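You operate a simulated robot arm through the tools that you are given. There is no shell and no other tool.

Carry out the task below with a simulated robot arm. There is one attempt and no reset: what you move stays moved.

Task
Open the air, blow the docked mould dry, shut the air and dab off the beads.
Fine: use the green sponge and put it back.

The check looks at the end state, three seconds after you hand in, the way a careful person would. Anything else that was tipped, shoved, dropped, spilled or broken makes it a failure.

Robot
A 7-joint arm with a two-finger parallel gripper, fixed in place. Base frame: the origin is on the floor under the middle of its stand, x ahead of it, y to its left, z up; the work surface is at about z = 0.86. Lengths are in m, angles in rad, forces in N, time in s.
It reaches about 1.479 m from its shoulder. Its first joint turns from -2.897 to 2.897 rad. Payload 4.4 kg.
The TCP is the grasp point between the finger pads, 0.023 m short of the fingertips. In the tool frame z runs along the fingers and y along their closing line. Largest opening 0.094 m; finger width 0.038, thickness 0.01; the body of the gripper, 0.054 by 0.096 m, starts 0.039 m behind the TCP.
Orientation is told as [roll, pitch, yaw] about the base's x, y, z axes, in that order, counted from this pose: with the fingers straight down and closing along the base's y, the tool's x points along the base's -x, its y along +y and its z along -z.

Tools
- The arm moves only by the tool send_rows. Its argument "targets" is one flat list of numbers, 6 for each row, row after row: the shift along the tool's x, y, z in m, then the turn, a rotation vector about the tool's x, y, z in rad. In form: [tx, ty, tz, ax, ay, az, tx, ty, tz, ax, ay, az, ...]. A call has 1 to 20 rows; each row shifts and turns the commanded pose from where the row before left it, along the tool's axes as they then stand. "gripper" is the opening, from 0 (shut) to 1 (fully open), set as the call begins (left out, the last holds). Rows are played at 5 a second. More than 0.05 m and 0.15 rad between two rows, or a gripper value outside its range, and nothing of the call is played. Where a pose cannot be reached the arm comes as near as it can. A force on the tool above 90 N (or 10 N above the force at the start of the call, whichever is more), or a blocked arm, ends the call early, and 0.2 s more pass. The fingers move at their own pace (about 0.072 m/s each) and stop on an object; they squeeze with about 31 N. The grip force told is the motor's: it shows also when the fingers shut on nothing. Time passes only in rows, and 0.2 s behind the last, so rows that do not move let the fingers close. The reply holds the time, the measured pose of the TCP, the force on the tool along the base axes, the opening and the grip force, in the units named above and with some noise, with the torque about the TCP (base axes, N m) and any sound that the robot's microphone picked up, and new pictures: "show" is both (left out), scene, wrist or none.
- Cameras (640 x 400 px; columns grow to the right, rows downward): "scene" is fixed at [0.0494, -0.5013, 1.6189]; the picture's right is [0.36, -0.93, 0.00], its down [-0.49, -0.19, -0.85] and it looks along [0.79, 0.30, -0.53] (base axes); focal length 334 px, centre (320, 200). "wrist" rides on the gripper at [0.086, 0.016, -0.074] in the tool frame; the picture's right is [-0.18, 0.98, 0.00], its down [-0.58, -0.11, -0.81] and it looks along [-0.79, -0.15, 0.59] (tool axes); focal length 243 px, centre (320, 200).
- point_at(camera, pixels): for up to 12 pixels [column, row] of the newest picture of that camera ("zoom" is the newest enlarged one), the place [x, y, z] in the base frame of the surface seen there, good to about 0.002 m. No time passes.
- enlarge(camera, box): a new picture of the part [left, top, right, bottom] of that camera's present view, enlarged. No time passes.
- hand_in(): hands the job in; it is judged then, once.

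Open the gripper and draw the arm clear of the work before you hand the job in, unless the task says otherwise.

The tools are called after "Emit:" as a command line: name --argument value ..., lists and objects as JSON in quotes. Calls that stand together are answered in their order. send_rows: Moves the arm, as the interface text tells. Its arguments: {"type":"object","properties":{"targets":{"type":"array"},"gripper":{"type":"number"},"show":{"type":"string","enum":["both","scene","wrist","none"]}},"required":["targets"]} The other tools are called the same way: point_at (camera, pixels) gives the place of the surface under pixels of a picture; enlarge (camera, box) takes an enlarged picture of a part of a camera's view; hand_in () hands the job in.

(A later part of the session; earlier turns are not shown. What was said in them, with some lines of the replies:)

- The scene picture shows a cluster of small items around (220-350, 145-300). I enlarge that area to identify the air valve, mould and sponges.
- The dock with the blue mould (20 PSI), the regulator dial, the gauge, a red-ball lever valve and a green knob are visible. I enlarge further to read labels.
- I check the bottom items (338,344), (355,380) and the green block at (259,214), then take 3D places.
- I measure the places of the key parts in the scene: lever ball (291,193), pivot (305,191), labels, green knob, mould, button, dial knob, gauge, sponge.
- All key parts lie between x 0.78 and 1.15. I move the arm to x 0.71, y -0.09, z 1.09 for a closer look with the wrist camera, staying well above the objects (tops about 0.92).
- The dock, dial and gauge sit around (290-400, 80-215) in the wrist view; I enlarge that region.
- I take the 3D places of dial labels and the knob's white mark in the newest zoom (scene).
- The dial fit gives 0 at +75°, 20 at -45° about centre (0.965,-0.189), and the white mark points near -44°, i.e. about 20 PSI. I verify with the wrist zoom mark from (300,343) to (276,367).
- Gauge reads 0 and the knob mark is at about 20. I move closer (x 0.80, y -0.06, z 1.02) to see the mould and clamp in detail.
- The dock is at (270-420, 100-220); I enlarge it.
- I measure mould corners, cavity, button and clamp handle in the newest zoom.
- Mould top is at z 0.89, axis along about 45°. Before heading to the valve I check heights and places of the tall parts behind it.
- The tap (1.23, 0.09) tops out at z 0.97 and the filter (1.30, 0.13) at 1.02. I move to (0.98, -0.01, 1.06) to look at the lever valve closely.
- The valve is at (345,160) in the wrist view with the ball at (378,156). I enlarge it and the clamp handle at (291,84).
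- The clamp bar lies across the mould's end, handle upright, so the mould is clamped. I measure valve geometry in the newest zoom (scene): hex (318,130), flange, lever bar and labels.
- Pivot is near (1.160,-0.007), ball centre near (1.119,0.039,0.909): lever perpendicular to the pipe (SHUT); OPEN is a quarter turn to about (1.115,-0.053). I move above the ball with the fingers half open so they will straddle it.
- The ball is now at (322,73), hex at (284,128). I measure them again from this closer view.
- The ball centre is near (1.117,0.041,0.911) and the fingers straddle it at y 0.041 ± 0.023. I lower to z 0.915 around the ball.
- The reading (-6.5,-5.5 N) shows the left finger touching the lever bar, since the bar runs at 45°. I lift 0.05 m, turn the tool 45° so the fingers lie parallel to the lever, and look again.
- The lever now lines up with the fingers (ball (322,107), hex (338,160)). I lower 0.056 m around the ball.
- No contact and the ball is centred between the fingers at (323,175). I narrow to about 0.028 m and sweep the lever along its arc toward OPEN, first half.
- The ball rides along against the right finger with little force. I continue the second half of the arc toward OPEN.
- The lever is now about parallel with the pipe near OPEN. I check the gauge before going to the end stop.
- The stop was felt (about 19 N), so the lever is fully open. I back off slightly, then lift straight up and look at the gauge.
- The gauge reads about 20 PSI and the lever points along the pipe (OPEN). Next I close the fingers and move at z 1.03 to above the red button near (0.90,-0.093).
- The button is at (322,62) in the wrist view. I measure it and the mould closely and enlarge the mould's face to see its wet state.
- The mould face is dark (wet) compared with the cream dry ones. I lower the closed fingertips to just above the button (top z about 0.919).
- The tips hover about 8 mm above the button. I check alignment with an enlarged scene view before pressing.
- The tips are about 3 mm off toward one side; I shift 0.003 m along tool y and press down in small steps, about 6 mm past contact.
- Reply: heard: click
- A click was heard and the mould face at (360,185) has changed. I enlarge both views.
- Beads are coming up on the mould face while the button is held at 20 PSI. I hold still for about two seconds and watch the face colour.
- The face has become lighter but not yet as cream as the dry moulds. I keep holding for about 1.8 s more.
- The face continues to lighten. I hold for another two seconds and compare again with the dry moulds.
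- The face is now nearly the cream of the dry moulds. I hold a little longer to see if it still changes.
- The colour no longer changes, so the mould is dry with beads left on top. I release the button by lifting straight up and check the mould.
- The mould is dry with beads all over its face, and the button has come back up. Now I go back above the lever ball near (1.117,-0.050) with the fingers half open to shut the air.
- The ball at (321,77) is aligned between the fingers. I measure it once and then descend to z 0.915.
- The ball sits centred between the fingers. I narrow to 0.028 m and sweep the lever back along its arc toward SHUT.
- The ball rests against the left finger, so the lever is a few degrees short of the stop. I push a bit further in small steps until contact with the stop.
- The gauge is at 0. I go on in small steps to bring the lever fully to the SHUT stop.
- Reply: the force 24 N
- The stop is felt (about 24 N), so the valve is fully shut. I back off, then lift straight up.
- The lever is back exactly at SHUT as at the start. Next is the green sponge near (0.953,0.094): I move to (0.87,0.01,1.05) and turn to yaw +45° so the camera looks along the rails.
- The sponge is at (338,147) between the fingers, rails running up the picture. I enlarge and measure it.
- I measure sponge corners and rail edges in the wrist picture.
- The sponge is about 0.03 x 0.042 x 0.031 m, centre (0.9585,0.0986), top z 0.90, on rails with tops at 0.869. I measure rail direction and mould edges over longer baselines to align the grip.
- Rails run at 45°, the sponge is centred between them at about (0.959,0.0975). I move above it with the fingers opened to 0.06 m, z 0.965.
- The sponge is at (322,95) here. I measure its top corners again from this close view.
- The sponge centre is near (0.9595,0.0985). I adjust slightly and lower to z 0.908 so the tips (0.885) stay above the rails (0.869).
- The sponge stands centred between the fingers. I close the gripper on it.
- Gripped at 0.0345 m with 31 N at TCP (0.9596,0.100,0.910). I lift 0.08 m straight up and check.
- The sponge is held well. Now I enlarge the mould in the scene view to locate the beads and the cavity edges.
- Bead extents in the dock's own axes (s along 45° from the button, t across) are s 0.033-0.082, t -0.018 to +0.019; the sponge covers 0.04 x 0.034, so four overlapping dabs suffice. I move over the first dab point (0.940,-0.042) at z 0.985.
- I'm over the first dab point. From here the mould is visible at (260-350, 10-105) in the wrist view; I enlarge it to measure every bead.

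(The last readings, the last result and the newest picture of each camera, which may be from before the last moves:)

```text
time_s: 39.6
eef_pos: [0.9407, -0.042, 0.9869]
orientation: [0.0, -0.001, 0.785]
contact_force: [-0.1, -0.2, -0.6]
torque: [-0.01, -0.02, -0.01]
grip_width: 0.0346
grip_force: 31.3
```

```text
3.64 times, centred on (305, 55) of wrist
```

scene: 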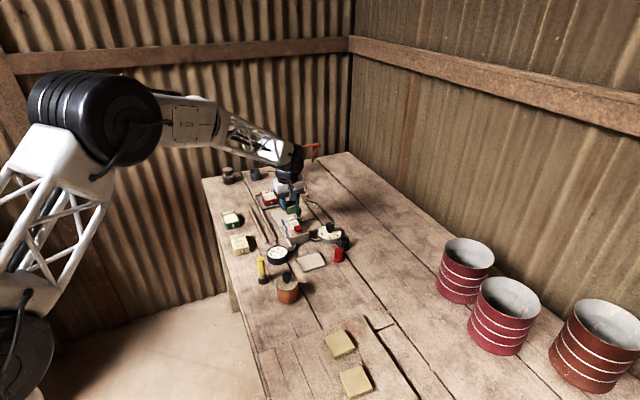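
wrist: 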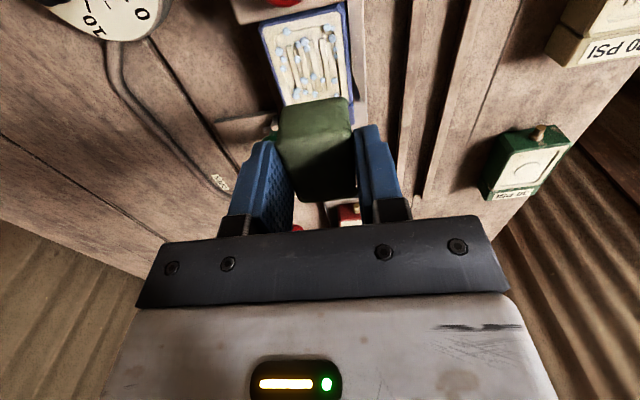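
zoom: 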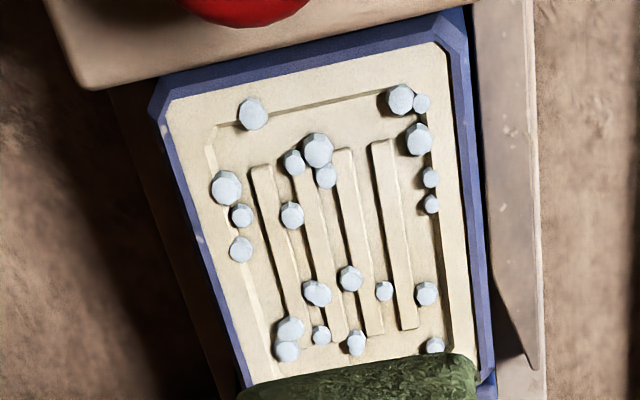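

Emit:
point_at --camera "zoom" --pixels '[[253, 114], [400, 100], [422, 103], [225, 188], [240, 250], [427, 294], [435, 346], [288, 350], [356, 343], [318, 150], [165, 105], [440, 45]]'

Emit:
point_at --camera "zoom" --pixels '[[150, 95], [470, 15], [470, 340], [245, 385], [300, 85], [270, 300], [300, 250], [320, 260], [85, 88], [460, 5], [380, 250], [430, 204]]'

```text
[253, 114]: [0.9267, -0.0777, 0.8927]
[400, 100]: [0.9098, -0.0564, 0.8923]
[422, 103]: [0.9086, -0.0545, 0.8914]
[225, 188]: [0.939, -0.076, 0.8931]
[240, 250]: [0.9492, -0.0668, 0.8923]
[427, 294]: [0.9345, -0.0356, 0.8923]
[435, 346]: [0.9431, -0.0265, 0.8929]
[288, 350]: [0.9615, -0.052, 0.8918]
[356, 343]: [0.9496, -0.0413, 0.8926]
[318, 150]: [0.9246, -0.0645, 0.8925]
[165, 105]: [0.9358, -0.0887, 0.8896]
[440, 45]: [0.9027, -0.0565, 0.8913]
```

```text
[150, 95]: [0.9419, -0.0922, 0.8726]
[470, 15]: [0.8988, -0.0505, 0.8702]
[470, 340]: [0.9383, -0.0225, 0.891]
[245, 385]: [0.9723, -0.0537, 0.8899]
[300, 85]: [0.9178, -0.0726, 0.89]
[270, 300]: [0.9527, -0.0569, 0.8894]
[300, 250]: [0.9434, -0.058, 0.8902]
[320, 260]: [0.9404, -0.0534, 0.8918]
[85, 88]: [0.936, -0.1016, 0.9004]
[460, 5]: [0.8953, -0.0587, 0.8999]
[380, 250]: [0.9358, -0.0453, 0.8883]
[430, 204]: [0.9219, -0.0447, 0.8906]
```

Beads span s 0.033-0.081 and t -0.018 to +0.020 with tops at z 0.8925, dock block face at s 0.024. I lower over the far-left region to about 3 mm above contact.

Emit:
send_rows --targets '[0, 0, 0.02, 0, 0, 0, 0, 0, 0.02, 0, 0, 0, 0, 0, 0.01, 0, 0, 0, 0, 0, 0, 0, 0, 0]'

Emit:
enlarge --camera "scene" --box '[270, 200, 326, 250]'

```text
time_s: 40.6
eef_pos: [0.9406, -0.0423, 0.9364]
orientation: [0.0, 0.001, 0.783]
contact_force: [0.1, -0.9, -0.5]
torque: [-0.03, 0.0, 0.06]
grip_width: 0.0348
grip_force: 31.6
```

scene: 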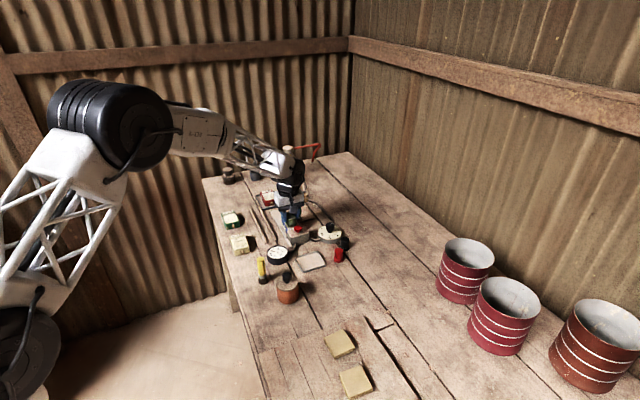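
wrist: 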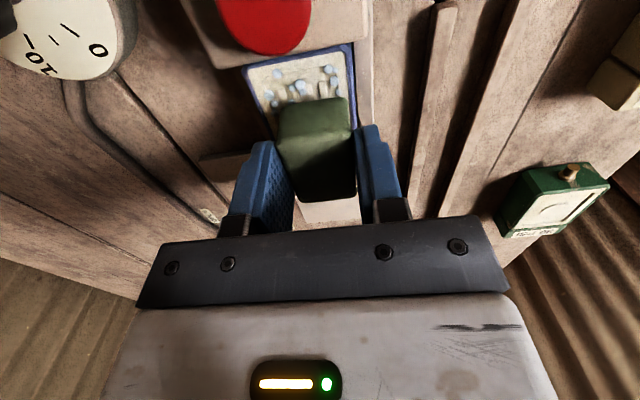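

```text
8.00 times, centred on (298, 225) of scene
```

zoom: 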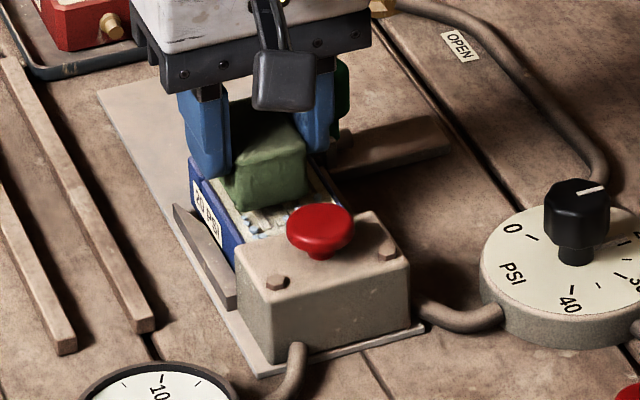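

No contact yet and good clearance to handle and button. I step down 2 mm at a time for a light touch.

Emit:
send_rows --targets '[0, 0, 0.002, 0, 0, 0, 0, 0, 0.002, 0, 0, 0]' --show "none"

```text
time_s: 41.2
eef_pos: [0.9391, -0.0418, 0.9326]
orientation: [-0.001, 0.0, 0.784]
contact_force: [0.6, -0.3, -0.1]
torque: [0.01, 0.0, -0.02]
grip_width: 0.0346
grip_force: 30.8
```

Still no contact at z 0.9326. I go another 2 mm.

Emit:
send_rows --targets '[0, 0, 0.001, 0, 0, 0, 0, 0, 0.001, 0, 0, 0]' --show "none"

```text
time_s: 41.8
eef_pos: [0.9408, -0.0423, 0.9309]
orientation: [-0.001, -0.001, 0.784]
contact_force: [-0.2, -0.3, 0.2]
torque: [-0.01, 0.02, -0.01]
grip_width: 0.0349
grip_force: 31.3
```

Emit:
enlarge --camera "wrist" --box '[230, 30, 370, 210]'

Emit:
send_rows --targets '[0, 0, 0.001, 0, 0, 0, 0, 0, 0.0005, 0, 0, 0]' --show "none"

```text
2.22 times, centred on (300, 120) of wrist
```

zoom: 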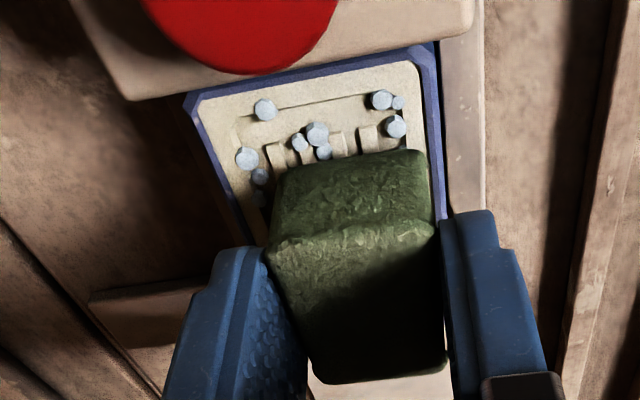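

```text
time_s: 42.4
eef_pos: [0.9391, -0.0408, 0.9306]
orientation: [-0.002, -0.003, 0.783]
contact_force: [1.9, 0.3, 13.9]
torque: [0.01, -0.08, 0.0]
grip_width: 0.0348
grip_force: 31.4
```

Contact: 13.9 N upward, a light press. I lift 15 mm and look at which beads are gone.

Emit:
send_rows --targets '[0, 0, 0, 0, 0, 0, 0, 0, -0.02, 0, 0, 0, 0, 0, -0.035, 0, 0, 0]' --show "wrist"

Emit:
enlarge --camera "wrist" --box '[250, 0, 360, 110]'

Emit:
enlarge --camera "scene" --box '[284, 212, 316, 236]'

```text
time_s: 43.2
eef_pos: [0.9399, -0.0416, 0.983]
orientation: [0.001, 0.001, 0.784]
contact_force: [-0.3, 0.4, -1.5]
torque: [0.0, 0.0, -0.02]
grip_width: 0.0346
grip_force: 31.4
```

wrist: 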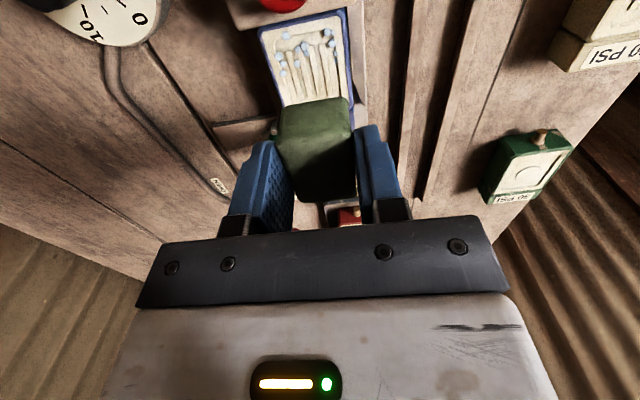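

```text
3.64 times, centred on (305, 55) of wrist
```

zoom: 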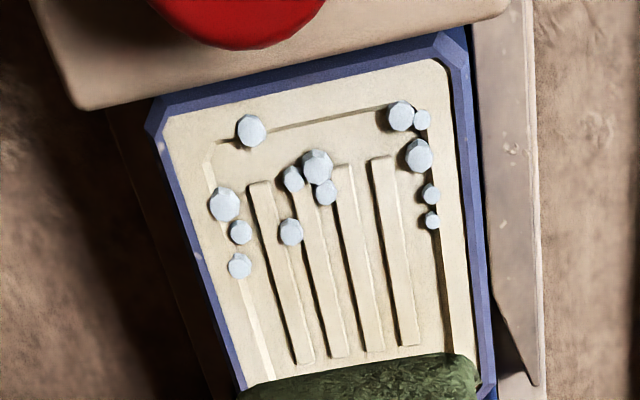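

```text
16.00 times, centred on (300, 224) of scene
```

zoom: 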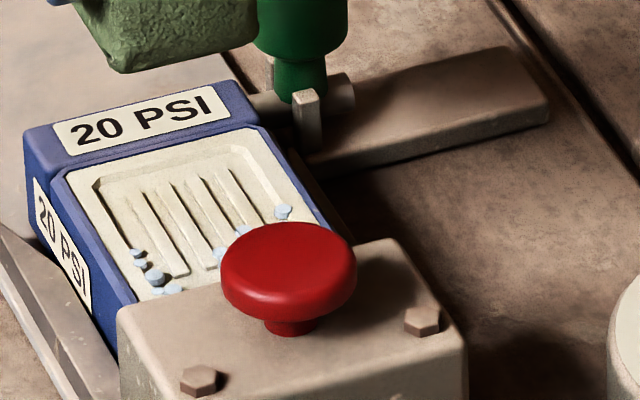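

All the far beads are gone; about 12 remain on the dock side (s 0.033-0.057). I shift 0.0205 m toward the dock and lower to just above contact.

Emit:
send_rows --targets '[0.0205, 0, 0, 0, 0, 0, 0, 0, 0.025, 0, 0, 0, 0, 0, 0.02, 0, 0, 0, 0, 0, 0.006, 0, 0, 0, 0, 0, 0, 0, 0, 0]' --show "wrist"

Emit:
enlarge --camera "scene" --box '[270, 200, 326, 250]'

Emit:
enlarge --camera "wrist" --box '[230, 0, 370, 210]'

```text
time_s: 44.4
eef_pos: [0.9274, -0.0552, 0.9355]
orientation: [-0.003, -0.004, 0.786]
contact_force: [18.0, 18.2, 38.0]
torque: [-0.06, 0.04, 0.08]
grip_width: 0.0352
grip_force: 31.3
```

wrist: 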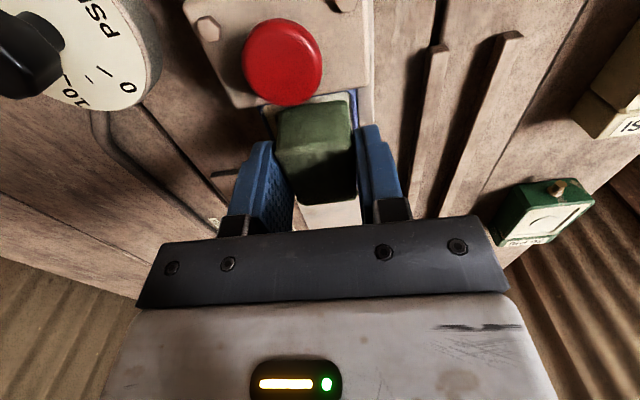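

```text
8.00 times, centred on (298, 225) of scene
```

zoom: 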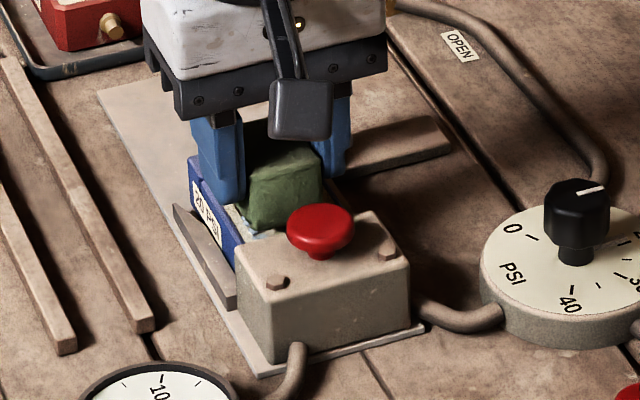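

```text
1.90 times, centred on (300, 105) of wrist
```

zoom: 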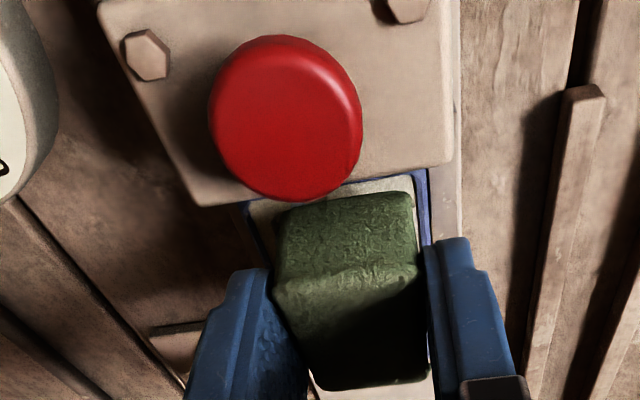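

Unexpected force (18,18,38 N) at z 0.9355: the sponge's end is touching the dock block's edge. I lift right away and check the sponge in the grip.

Emit:
send_rows --targets '[-0.002, 0, -0.01, 0, 0, 0, -0.002, 0, -0.02, 0, 0, 0, 0, 0, -0.02, 0, 0, 0]'

Emit:
enlarge --camera "wrist" --box '[230, 0, 380, 220]'

Emit:
enlarge --camera "scene" --box '[270, 195, 326, 245]'

```text
time_s: 45.2
eef_pos: [0.9267, -0.0537, 0.9819]
orientation: [0.001, 0.002, 0.784]
contact_force: [-0.8, -0.8, 0.6]
torque: [0.02, -0.02, 0.02]
grip_width: 0.035
grip_force: 31.0
```

scene: 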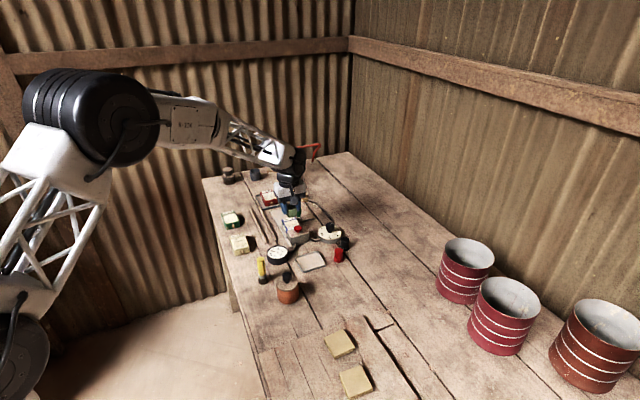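
wrist: 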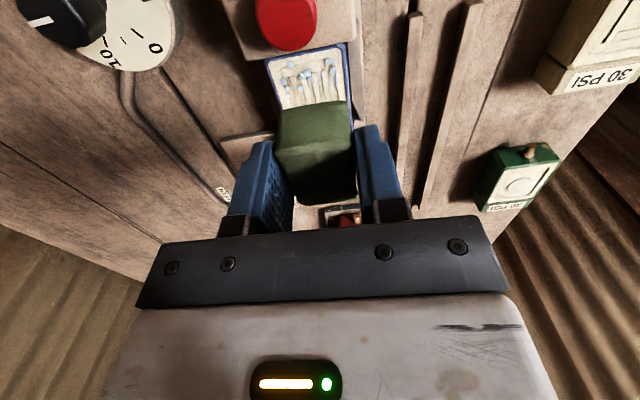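

```text
1.82 times, centred on (305, 110) of wrist
```

zoom: 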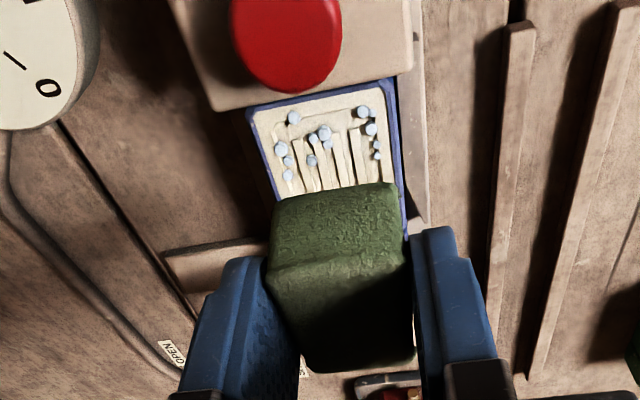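

```text
8.00 times, centred on (298, 220) of scene
```

zoom: 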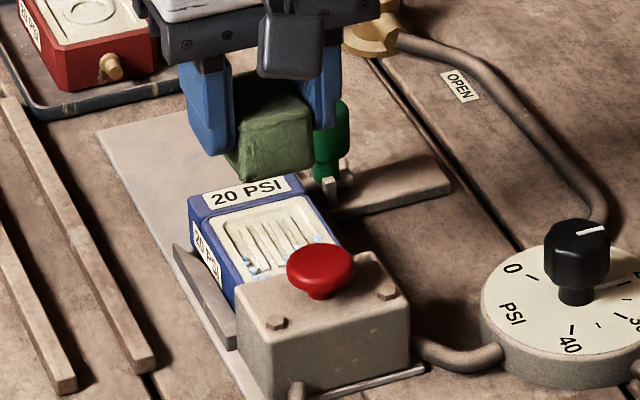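

The mould and clamp look undisturbed; 12 beads remain. I measure the sponge's dock-side face to know how far it reaches relative to the TCP.

Emit:
point_at --camera "wrist" --pixels '[[286, 112], [312, 106], [344, 106], [283, 125], [315, 122], [350, 120], [284, 147], [316, 145], [350, 140], [300, 170], [345, 165], [318, 190]]'

Emit:
point_at --camera "scene" --pixels '[[287.5, 215.5], [292, 217], [296, 215.5], [289, 211], [294, 213], [291, 208], [296, 208], [298, 212]]'

```text
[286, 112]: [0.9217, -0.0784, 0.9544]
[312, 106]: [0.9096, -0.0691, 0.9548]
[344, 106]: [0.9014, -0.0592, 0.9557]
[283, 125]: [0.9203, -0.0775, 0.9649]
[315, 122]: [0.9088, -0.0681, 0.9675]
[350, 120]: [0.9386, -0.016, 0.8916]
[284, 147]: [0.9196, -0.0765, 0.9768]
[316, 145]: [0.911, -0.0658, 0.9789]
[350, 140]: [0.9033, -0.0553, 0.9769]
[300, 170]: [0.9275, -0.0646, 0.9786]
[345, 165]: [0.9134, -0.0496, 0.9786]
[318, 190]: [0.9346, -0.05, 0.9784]
```

```text
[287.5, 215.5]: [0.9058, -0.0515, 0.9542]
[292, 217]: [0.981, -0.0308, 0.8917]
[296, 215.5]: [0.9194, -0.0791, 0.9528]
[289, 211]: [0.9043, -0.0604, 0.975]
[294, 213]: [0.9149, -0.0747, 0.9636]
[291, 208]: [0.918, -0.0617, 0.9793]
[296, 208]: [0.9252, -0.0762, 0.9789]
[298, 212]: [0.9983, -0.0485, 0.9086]
```

The sponge was pushed up about 6 mm in the grip (top 3 mm below TCP, bottom about TCP-0.035) but is level, and its dock-side face reaches 0.0225 m from the TCP. With the TCP at s 0.052 it clears the block; I lower in stages, watching the force.

Emit:
send_rows --targets '[-0.001, 0, 0.02, 0, 0, 0, 0, 0, 0.02, 0, 0, 0, 0, 0, 0.01, 0, 0, 0, 0, 0, 0, 0, 0, 0]' --show "wrist"

Emit:
enlarge --camera "scene" --box '[276, 205, 322, 245]'

```text
time_s: 46.2
eef_pos: [0.9287, -0.0522, 0.9325]
orientation: [-0.001, -0.001, 0.783]
contact_force: [-0.4, 0.0, -0.3]
torque: [0.0, -0.03, -0.01]
grip_width: 0.035
grip_force: 31.0
```

wrist: 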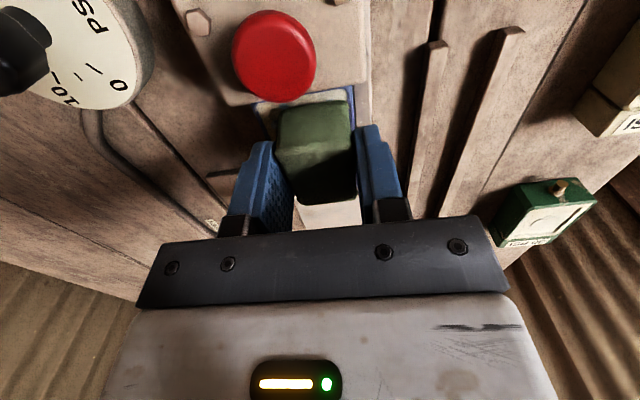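

```text
10.00 times, centred on (299, 225) of scene
```

zoom: 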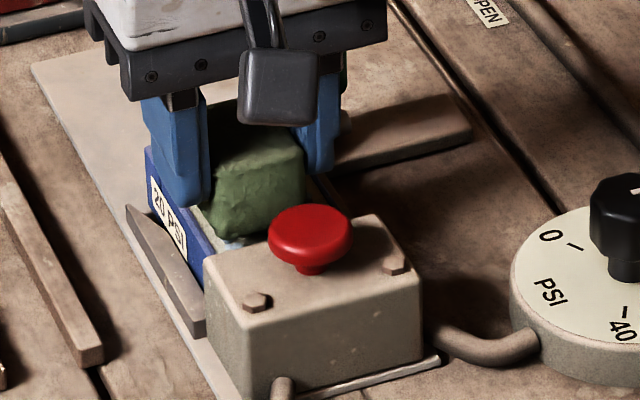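

No contact at z 0.9325, position s 0.053, t 0.007. I step down in 1-1.5 mm steps.

Emit:
send_rows --targets '[0, 0, 0.0015, 0, 0, 0, 0, 0, 0.0015, 0, 0, 0]' --show "none"

```text
time_s: 46.8
eef_pos: [0.9274, -0.0518, 0.9293]
orientation: [0.0, 0.0, 0.784]
contact_force: [0.6, 0.2, 0.0]
torque: [-0.03, 0.03, 0.0]
grip_width: 0.0351
grip_force: 30.7
```

Still free at 0.929; another 2 mm.

Emit:
send_rows --targets '[0, 0, 0.001, 0, 0, 0, 0, 0, 0.001, 0, 0, 0]' --show "none"

```text
time_s: 47.4
eef_pos: [0.9283, -0.0531, 0.9289]
orientation: [-0.003, -0.002, 0.784]
contact_force: [-3.8, 5.2, 17.4]
torque: [0.47, -0.13, 0.15]
grip_width: 0.0348
grip_force: 31.1
```

Contact with 17 N upward. I lift and look at the remaining beads.

Emit:
send_rows --targets '[0, 0, 0, 0, 0, 0, 0, 0, -0.02, 0, 0, 0, 0, 0, -0.035, 0, 0, 0]' --show "wrist"

Emit:
enlarge --camera "wrist" --box '[240, 0, 370, 130]'

Emit:
enlarge --camera "scene" --box '[276, 200, 322, 240]'

```text
time_s: 48.2
eef_pos: [0.9286, -0.052, 0.9813]
orientation: [0.001, 0.001, 0.784]
contact_force: [-0.5, -0.6, -0.5]
torque: [-0.01, -0.03, 0.01]
grip_width: 0.035
grip_force: 31.1
```

wrist: 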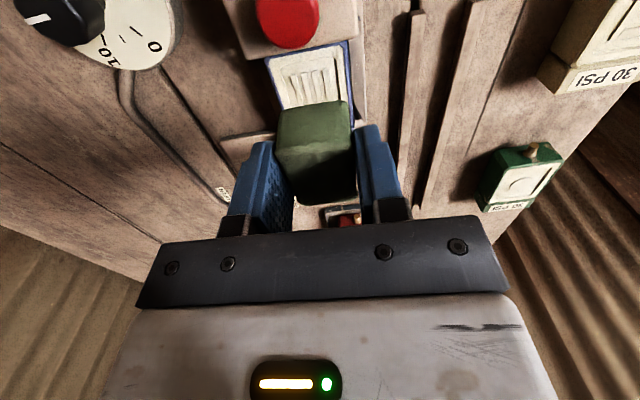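

```text
3.08 times, centred on (305, 65) of wrist
```

zoom: 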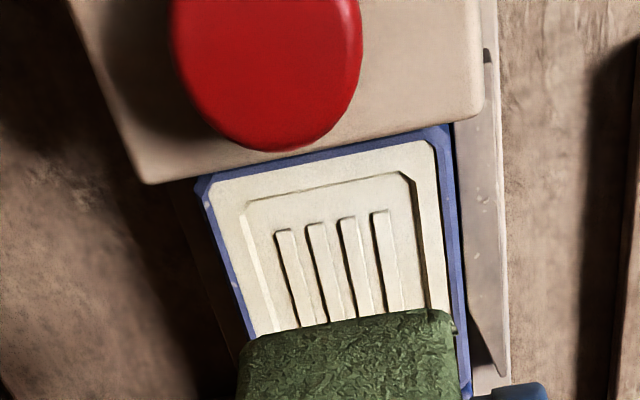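

```text
10.00 times, centred on (299, 220) of scene
```

zoom: 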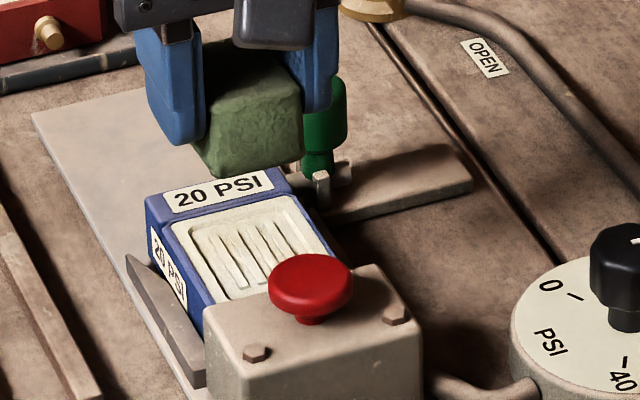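

All beads are gone. Before putting the sponge back I check how it sits in the grip (tilt, height).

Emit:
point_at --camera "wrist" --pixels '[[286, 112], [312, 107], [344, 107], [284, 147], [316, 147], [349, 143], [300, 170], [345, 165], [318, 190], [300, 190], [340, 190]]'

Emit:
enlarge --camera "wrist" --box '[240, 80, 400, 230]'

Emit:
point_at --camera "scene" --pixels '[[287.5, 215], [289, 217.5], [296, 215.5], [297.5, 215], [289, 212], [294, 213], [291, 208], [296, 208]]'

```text
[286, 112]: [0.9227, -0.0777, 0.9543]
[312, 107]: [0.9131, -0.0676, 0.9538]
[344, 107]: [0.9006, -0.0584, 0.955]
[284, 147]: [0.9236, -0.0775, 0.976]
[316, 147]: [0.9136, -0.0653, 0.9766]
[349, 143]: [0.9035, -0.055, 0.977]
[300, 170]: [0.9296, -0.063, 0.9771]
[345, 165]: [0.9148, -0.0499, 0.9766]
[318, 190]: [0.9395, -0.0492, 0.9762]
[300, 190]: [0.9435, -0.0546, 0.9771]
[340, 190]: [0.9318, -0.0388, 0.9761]
```

```text
2.67 times, centred on (320, 155) of wrist
```

zoom: 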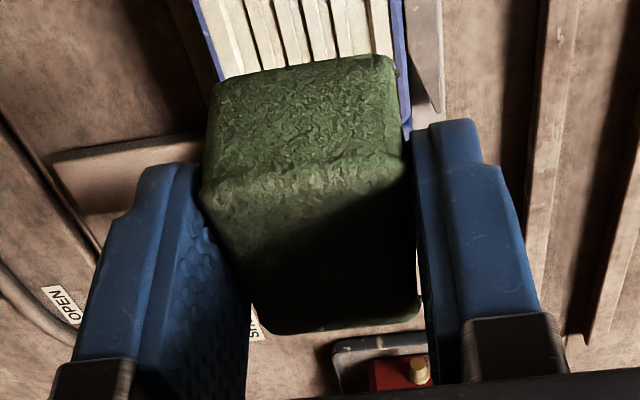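

```text
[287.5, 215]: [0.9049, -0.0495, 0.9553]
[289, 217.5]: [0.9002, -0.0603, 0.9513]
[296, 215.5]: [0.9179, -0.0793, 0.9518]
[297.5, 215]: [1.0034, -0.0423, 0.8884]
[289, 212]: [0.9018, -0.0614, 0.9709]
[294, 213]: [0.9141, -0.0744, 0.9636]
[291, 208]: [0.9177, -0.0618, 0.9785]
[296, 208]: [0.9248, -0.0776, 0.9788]
```

The sponge is level with its bottom about 0.035 m below the TCP. I carry it back over the rails to s 0.183, t 0.093 (about (0.960,0.101)) at the same height.

Emit:
send_rows --targets '[-0.0326, 0.0216, 0, 0, 0, 0, -0.0326, 0.0216, 0, 0, 0, 0, -0.0326, 0.0216, 0, 0, 0, 0, -0.0326, 0.0216, 0, 0, 0, 0, 0, 0, 0.02, 0, 0, 0, 0, 0, 0.02, 0, 0, 0, 0, 0, 0, 0, 0, 0]'

Emit:
enlarge --camera "scene" --box '[235, 185, 295, 235]'

Emit:
enlarge --camera "wrist" --box '[240, 40, 400, 220]'

```text
time_s: 49.8
eef_pos: [0.9601, 0.1007, 0.9414]
orientation: [-0.001, 0.001, 0.785]
contact_force: [0.1, 0.5, -0.3]
torque: [-0.02, -0.02, -0.01]
grip_width: 0.0349
grip_force: 30.4
```

scene: 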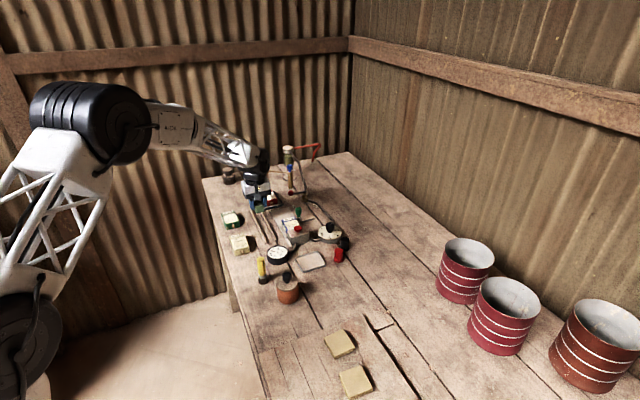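
wrist: 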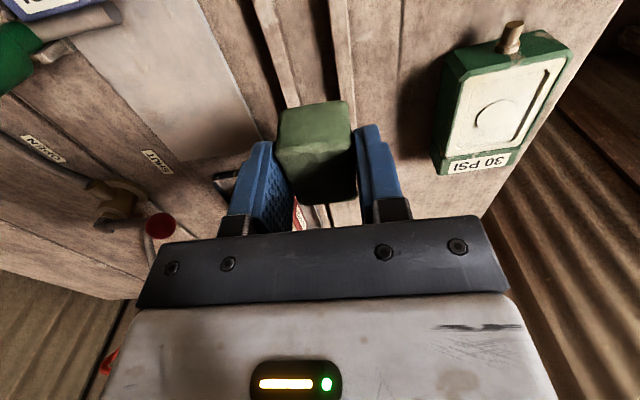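

```text
8.00 times, centred on (265, 210) of scene
```

zoom: 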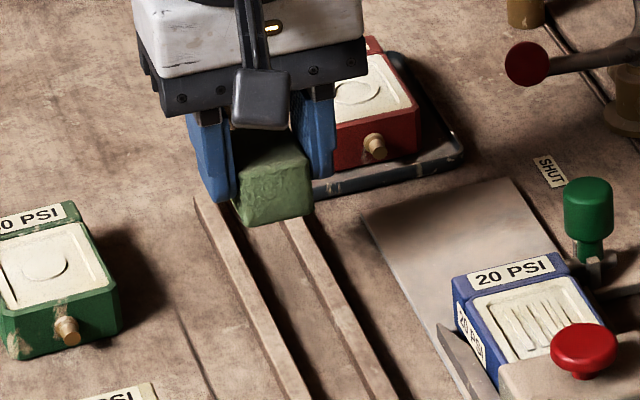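

```text
2.22 times, centred on (320, 130) of wrist
```

zoom: 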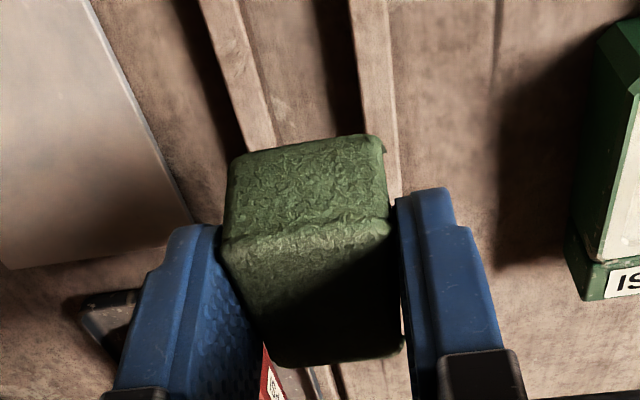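

The sponge is centred over the rails again at (0.9601,0.1007). I lower 0.03 m, then feel for the rails.

Emit:
send_rows --targets '[0, 0, 0.015, 0, 0, 0, 0, 0, 0.015, 0, 0, 0, 0, 0, 0.003, 0, 0, 0, 0, 0, 0, 0, 0, 0]' --show "none"

```text
time_s: 50.8
eef_pos: [0.9601, 0.1019, 0.9092]
orientation: [-0.002, 0.0, 0.785]
contact_force: [-0.2, 0.1, -0.7]
torque: [-0.03, -0.02, 0.02]
grip_width: 0.035
grip_force: 31.0
```

No contact at z 0.909 yet. I step down 1 mm at a time.

Emit:
send_rows --targets '[0, 0, 0.001, 0, 0, 0, 0, 0, 0.001, 0, 0, 0]' --show "none"

```text
time_s: 51.4
eef_pos: [0.9597, 0.1003, 0.9078]
orientation: [0.0, 0.0, 0.784]
contact_force: [-0.3, -0.1, -1.1]
torque: [0.01, -0.01, -0.01]
grip_width: 0.035
grip_force: 30.8
```

Emit:
send_rows --targets '[0, 0, 0.001, 0, 0, 0, 0, 0, 0.001, 0, 0, 0]' --show "none"

Emit:
enlarge --camera "scene" --box '[240, 195, 290, 235]'

```text
time_s: 52.0
eef_pos: [0.9602, 0.1014, 0.907]
orientation: [0.0, -0.001, 0.783]
contact_force: [-8.1, 0.9, 17.1]
torque: [0.34, -0.01, 0.16]
grip_width: 0.035
grip_force: 30.9
```

```text
10.00 times, centred on (265, 215) of scene
```

zoom: 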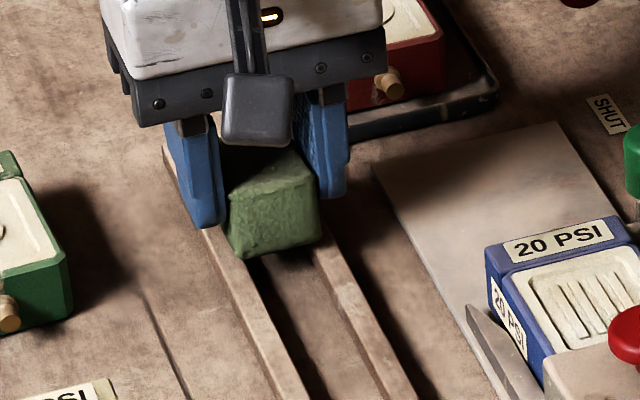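

The sponge has touched the rails (17 N). I open the gripper to 0.06 m to release it.

Emit:
send_rows --targets '[0, 0, -0.0005, 0, 0, 0, 0, 0, 0, 0, 0, 0, 0, 0, 0, 0, 0, 0, 0, 0, 0, 0, 0, 0]' --gripper 0.64

Emit:
enlarge --camera "scene" --box '[240, 195, 290, 235]'

Emit:
enlarge --camera "wrist" --box '[240, 40, 400, 220]'

```text
time_s: 53.0
eef_pos: [0.96, 0.1008, 0.9053]
orientation: [0.001, -0.002, 0.783]
contact_force: [-0.4, 0.2, 0.4]
torque: [0.02, 0.01, -0.02]
grip_width: 0.0603
grip_force: 0.1
```

scene: 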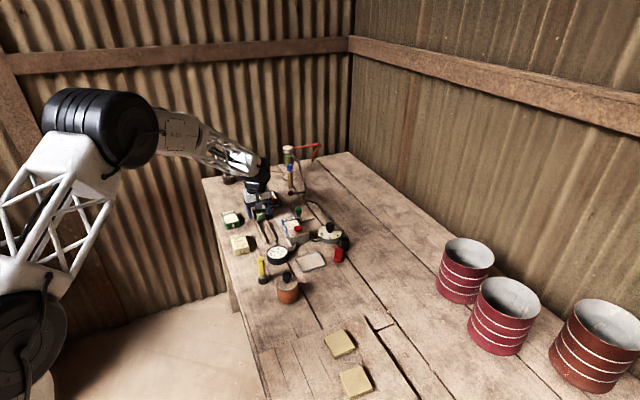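
wrist: 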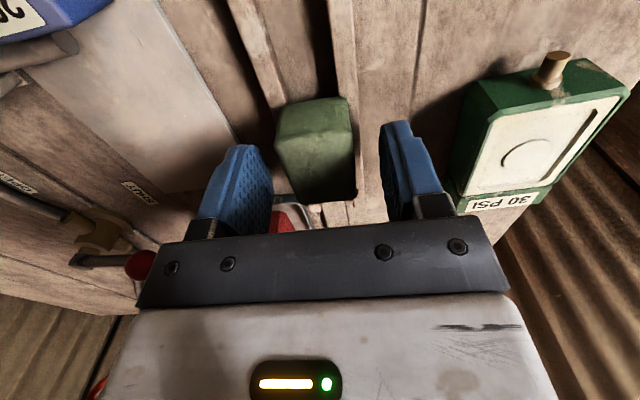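

```text
10.00 times, centred on (265, 215) of scene
```

zoom: 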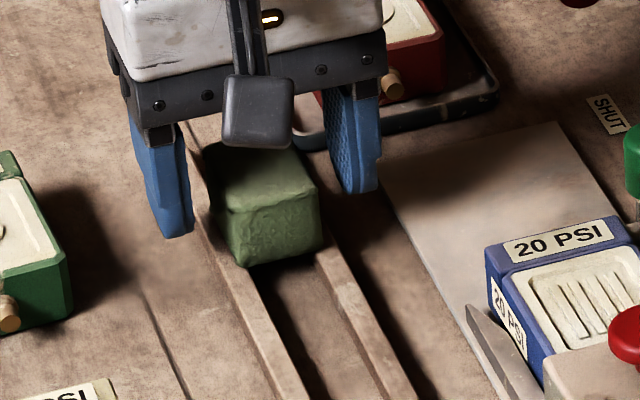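

```text
2.22 times, centred on (320, 130) of wrist
```

zoom: 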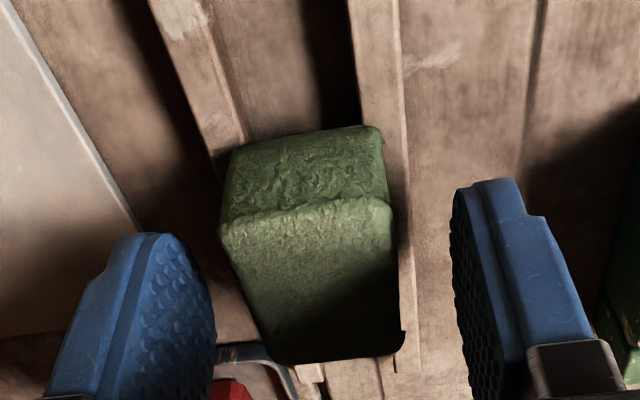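

The sponge rests on both rails and the fingers are clear of it. I lift straight up and check everything.

Emit:
send_rows --targets '[0, 0, -0.03, 0, 0, 0, 0, 0, -0.04, 0, 0, 0, 0, 0, -0.045, 0, 0, 0]'

Emit:
enlarge --camera "scene" --box '[235, 190, 315, 250]'

Emit:
enlarge --camera "wrist" --box '[240, 0, 400, 180]'

```text
time_s: 53.8
eef_pos: [0.9605, 0.1015, 1.0203]
orientation: [0.0, 0.001, 0.783]
contact_force: [0.1, -0.1, -0.4]
torque: [0.0, -0.01, 0.04]
grip_width: 0.0602
grip_force: 0.0
```

scene: 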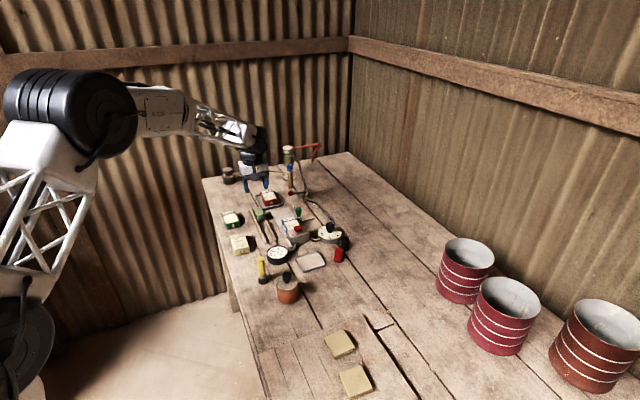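
wrist: 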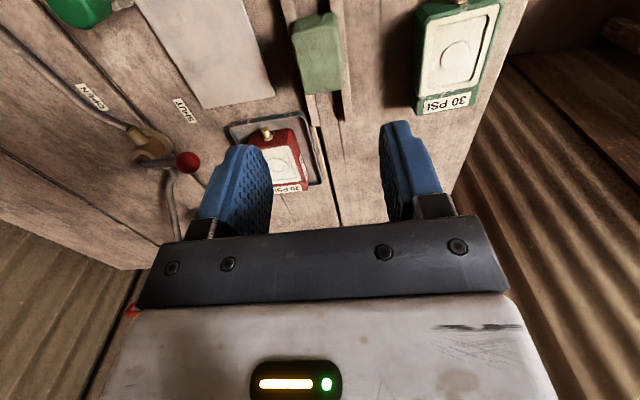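

```text
6.67 times, centred on (275, 220) of scene
```

zoom: 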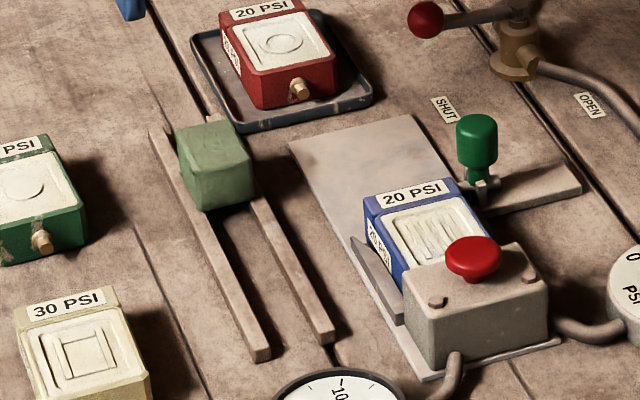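

```text
2.22 times, centred on (320, 90) of wrist
```

zoom: 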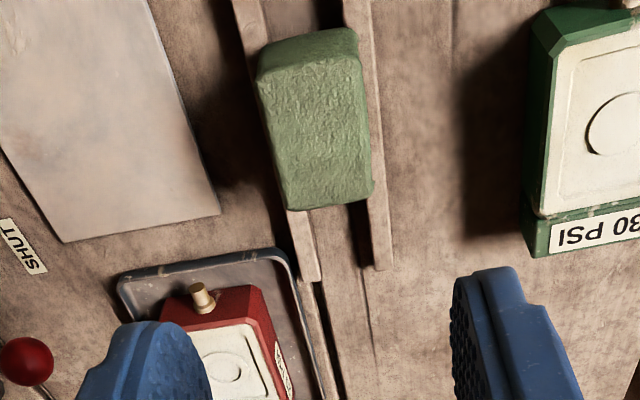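

The sponge is back on its rails. I draw the arm back to a clear viewing pose and check the mould, gauge and lever once more.

Emit:
send_rows --targets '[0.04, -0.01, -0.02, 0, 0, 0, 0.04, -0.02, -0.015, 0, 0, 0, 0.04, -0.02, -0.01, 0, 0, 0, 0.04, -0.02, -0.01, 0, 0, 0, 0.04, -0.02, -0.01, 0, 0, 0, 0.04, -0.02, -0.01, 0, 0, 0]' --gripper 1

Emit:
enlarge --camera "scene" --box '[284, 212, 316, 236]'

Emit:
enlarge --camera "scene" --box '[240, 180, 360, 280]'

Emit:
point_at --camera "scene" --pixels '[[256.5, 211], [262, 209], [264, 214.5], [258, 216], [260, 212.5], [290.8, 192.9]]'

```text
time_s: 55.2
eef_pos: [0.8664, -0.1469, 1.0953]
orientation: [0.0, -0.001, 0.786]
contact_force: [-0.1, -0.8, -0.1]
torque: [0.05, -0.01, -0.01]
grip_width: 0.0941
grip_force: 0.2
```

scene: 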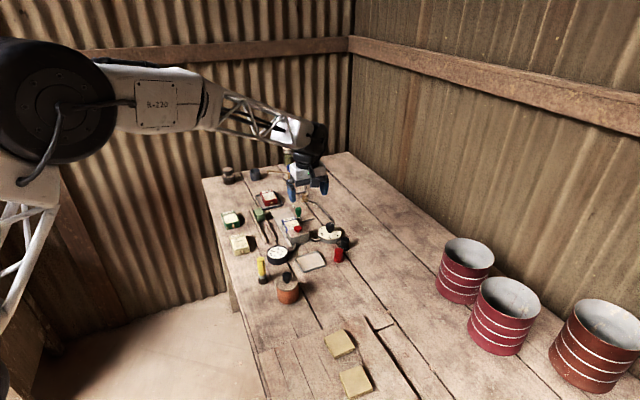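
wrist: 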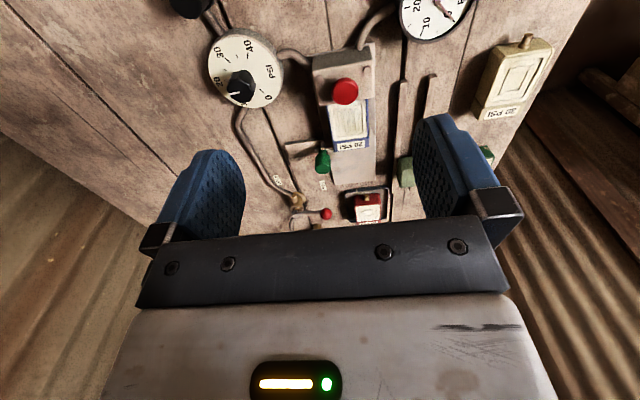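

```text
16.00 times, centred on (300, 224) of scene
```

zoom: 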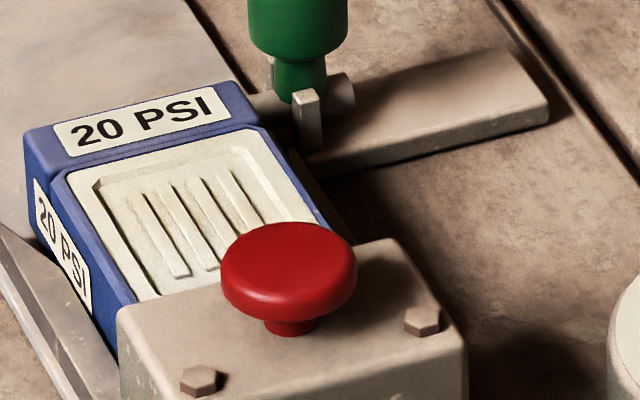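

```text
4.00 times, centred on (300, 230) of scene
```

zoom: 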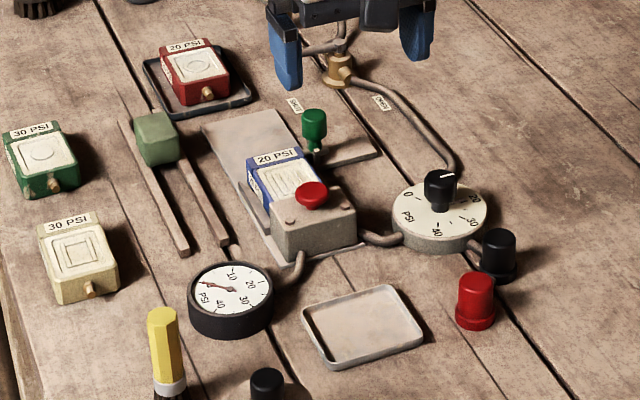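

```text
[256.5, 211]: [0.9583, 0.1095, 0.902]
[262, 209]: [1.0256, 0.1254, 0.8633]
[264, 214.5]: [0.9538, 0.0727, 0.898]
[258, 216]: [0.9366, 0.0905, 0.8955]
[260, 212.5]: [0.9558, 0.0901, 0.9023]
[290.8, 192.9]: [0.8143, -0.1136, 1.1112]
```

The mould face looks clean and cream, gauge near 0, sponge on rails. I check the dock-side part of the mould and the gauge in the wrist view.

Emit:
enlarge --camera "wrist" --box '[300, 60, 400, 160]'

Emit:
enlarge --camera "scene" --box '[255, 230, 303, 280]'

Emit:
enlarge --camera "wrist" --box '[250, 150, 410, 235]'

```text
4.00 times, centred on (350, 110) of wrist
```

zoom: 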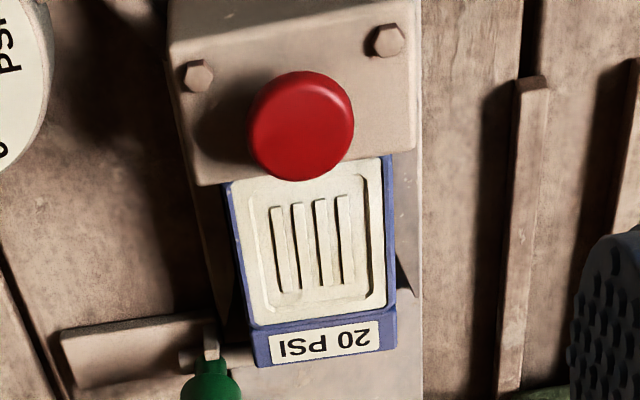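

```text
8.00 times, centred on (279, 255) of scene
```

zoom: 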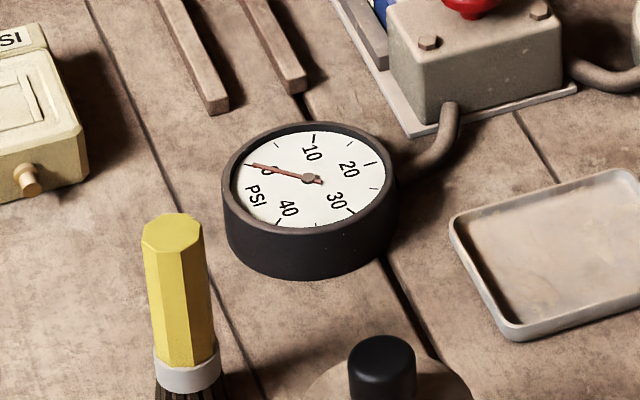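

```text
4.00 times, centred on (330, 192) of wrist
```

zoom: 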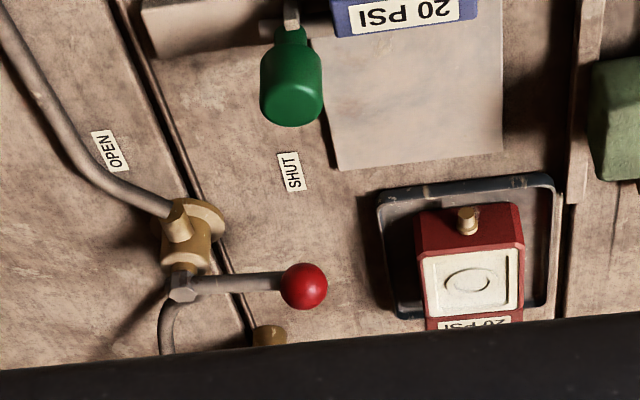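

Mould clean and dry, gauge 0, lever at SHUT, sponge on its rails. I draw the open gripper back and up, clear of the work.

Emit:
send_rows --targets '[0.008, 0.03, -0.03, 0, 0, 0, 0.008, 0.038, -0.015, 0, 0, 0, 0.008, 0.038, -0.01, 0, 0, 0, 0.008, 0.038, -0.01, 0, 0, 0, 0.008, 0.038, -0.01, 0, 0, 0, 0.008, 0.038, -0.01, 0, 0, 0, 0.008, 0.038, -0.01, 0, 0, 0, 0, 0, 0, 0, 0, 0]'

Emit:
enlarge --camera "scene" --box '[200, 140, 360, 310]'

```text
time_s: 57.0
eef_pos: [0.6455, -0.0035, 1.1904]
orientation: [0.001, 0.002, 0.783]
contact_force: [0.1, -0.7, 0.7]
torque: [-0.03, -0.04, 0.01]
grip_width: 0.0939
grip_force: 0.1
```

scene: 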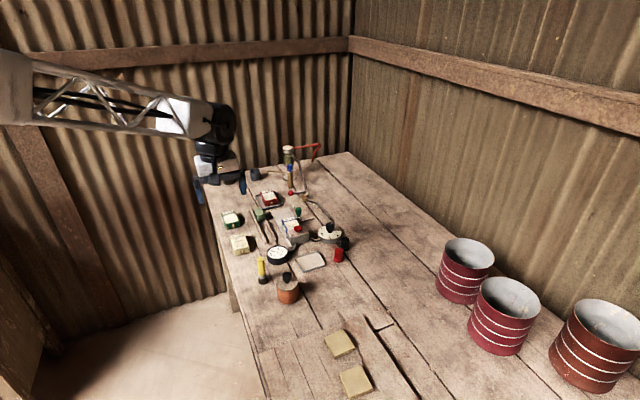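
wrist: 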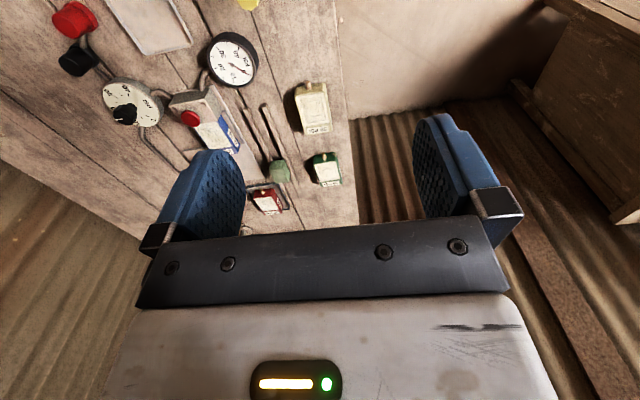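

```text
2.35 times, centred on (280, 225) of scene
```

zoom: 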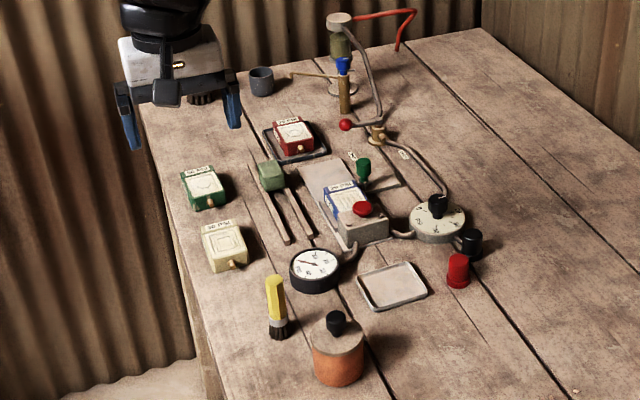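

The scene view shows everything in its place: valve shut, mould dry and without beads, sponge on its rack, arm clear with the gripper open. I hand in.

Emit:
hand_in

```text
The job is handed in.
```

I opened the air, blew the docked mould dry, shut the air and dabbed off all the beads with the green sponge. I then put the sponge back on its two rails and handed the job in; no verdict on the check has come back.

- **Blowing:** The gauge read about 20 PSI, matching the mould's label. I held the button for about 6 seconds, until the face turned from dark to cream and stopped changing.
- **Shutting:** The lever is at its SHUT stop and the gauge reads 0.
- **Dabbing:** Two light dabs (about 14 N and 17 N) cleared every bead I could see.
- **Unplanned contact:** Between the two dabs, the sponge touched the edge of the dock block, with about 46 N on the tool. It pushed the sponge up about 6 mm in the grip. I lifted off at once, and the mould and clamp looked undisturbed.
- **Earlier touch:** One finger also pressed lightly on the lever bar on my first approach, without moving it.

Nothing else looked moved in the last pictures, and the arm is drawn back with the gripper open.
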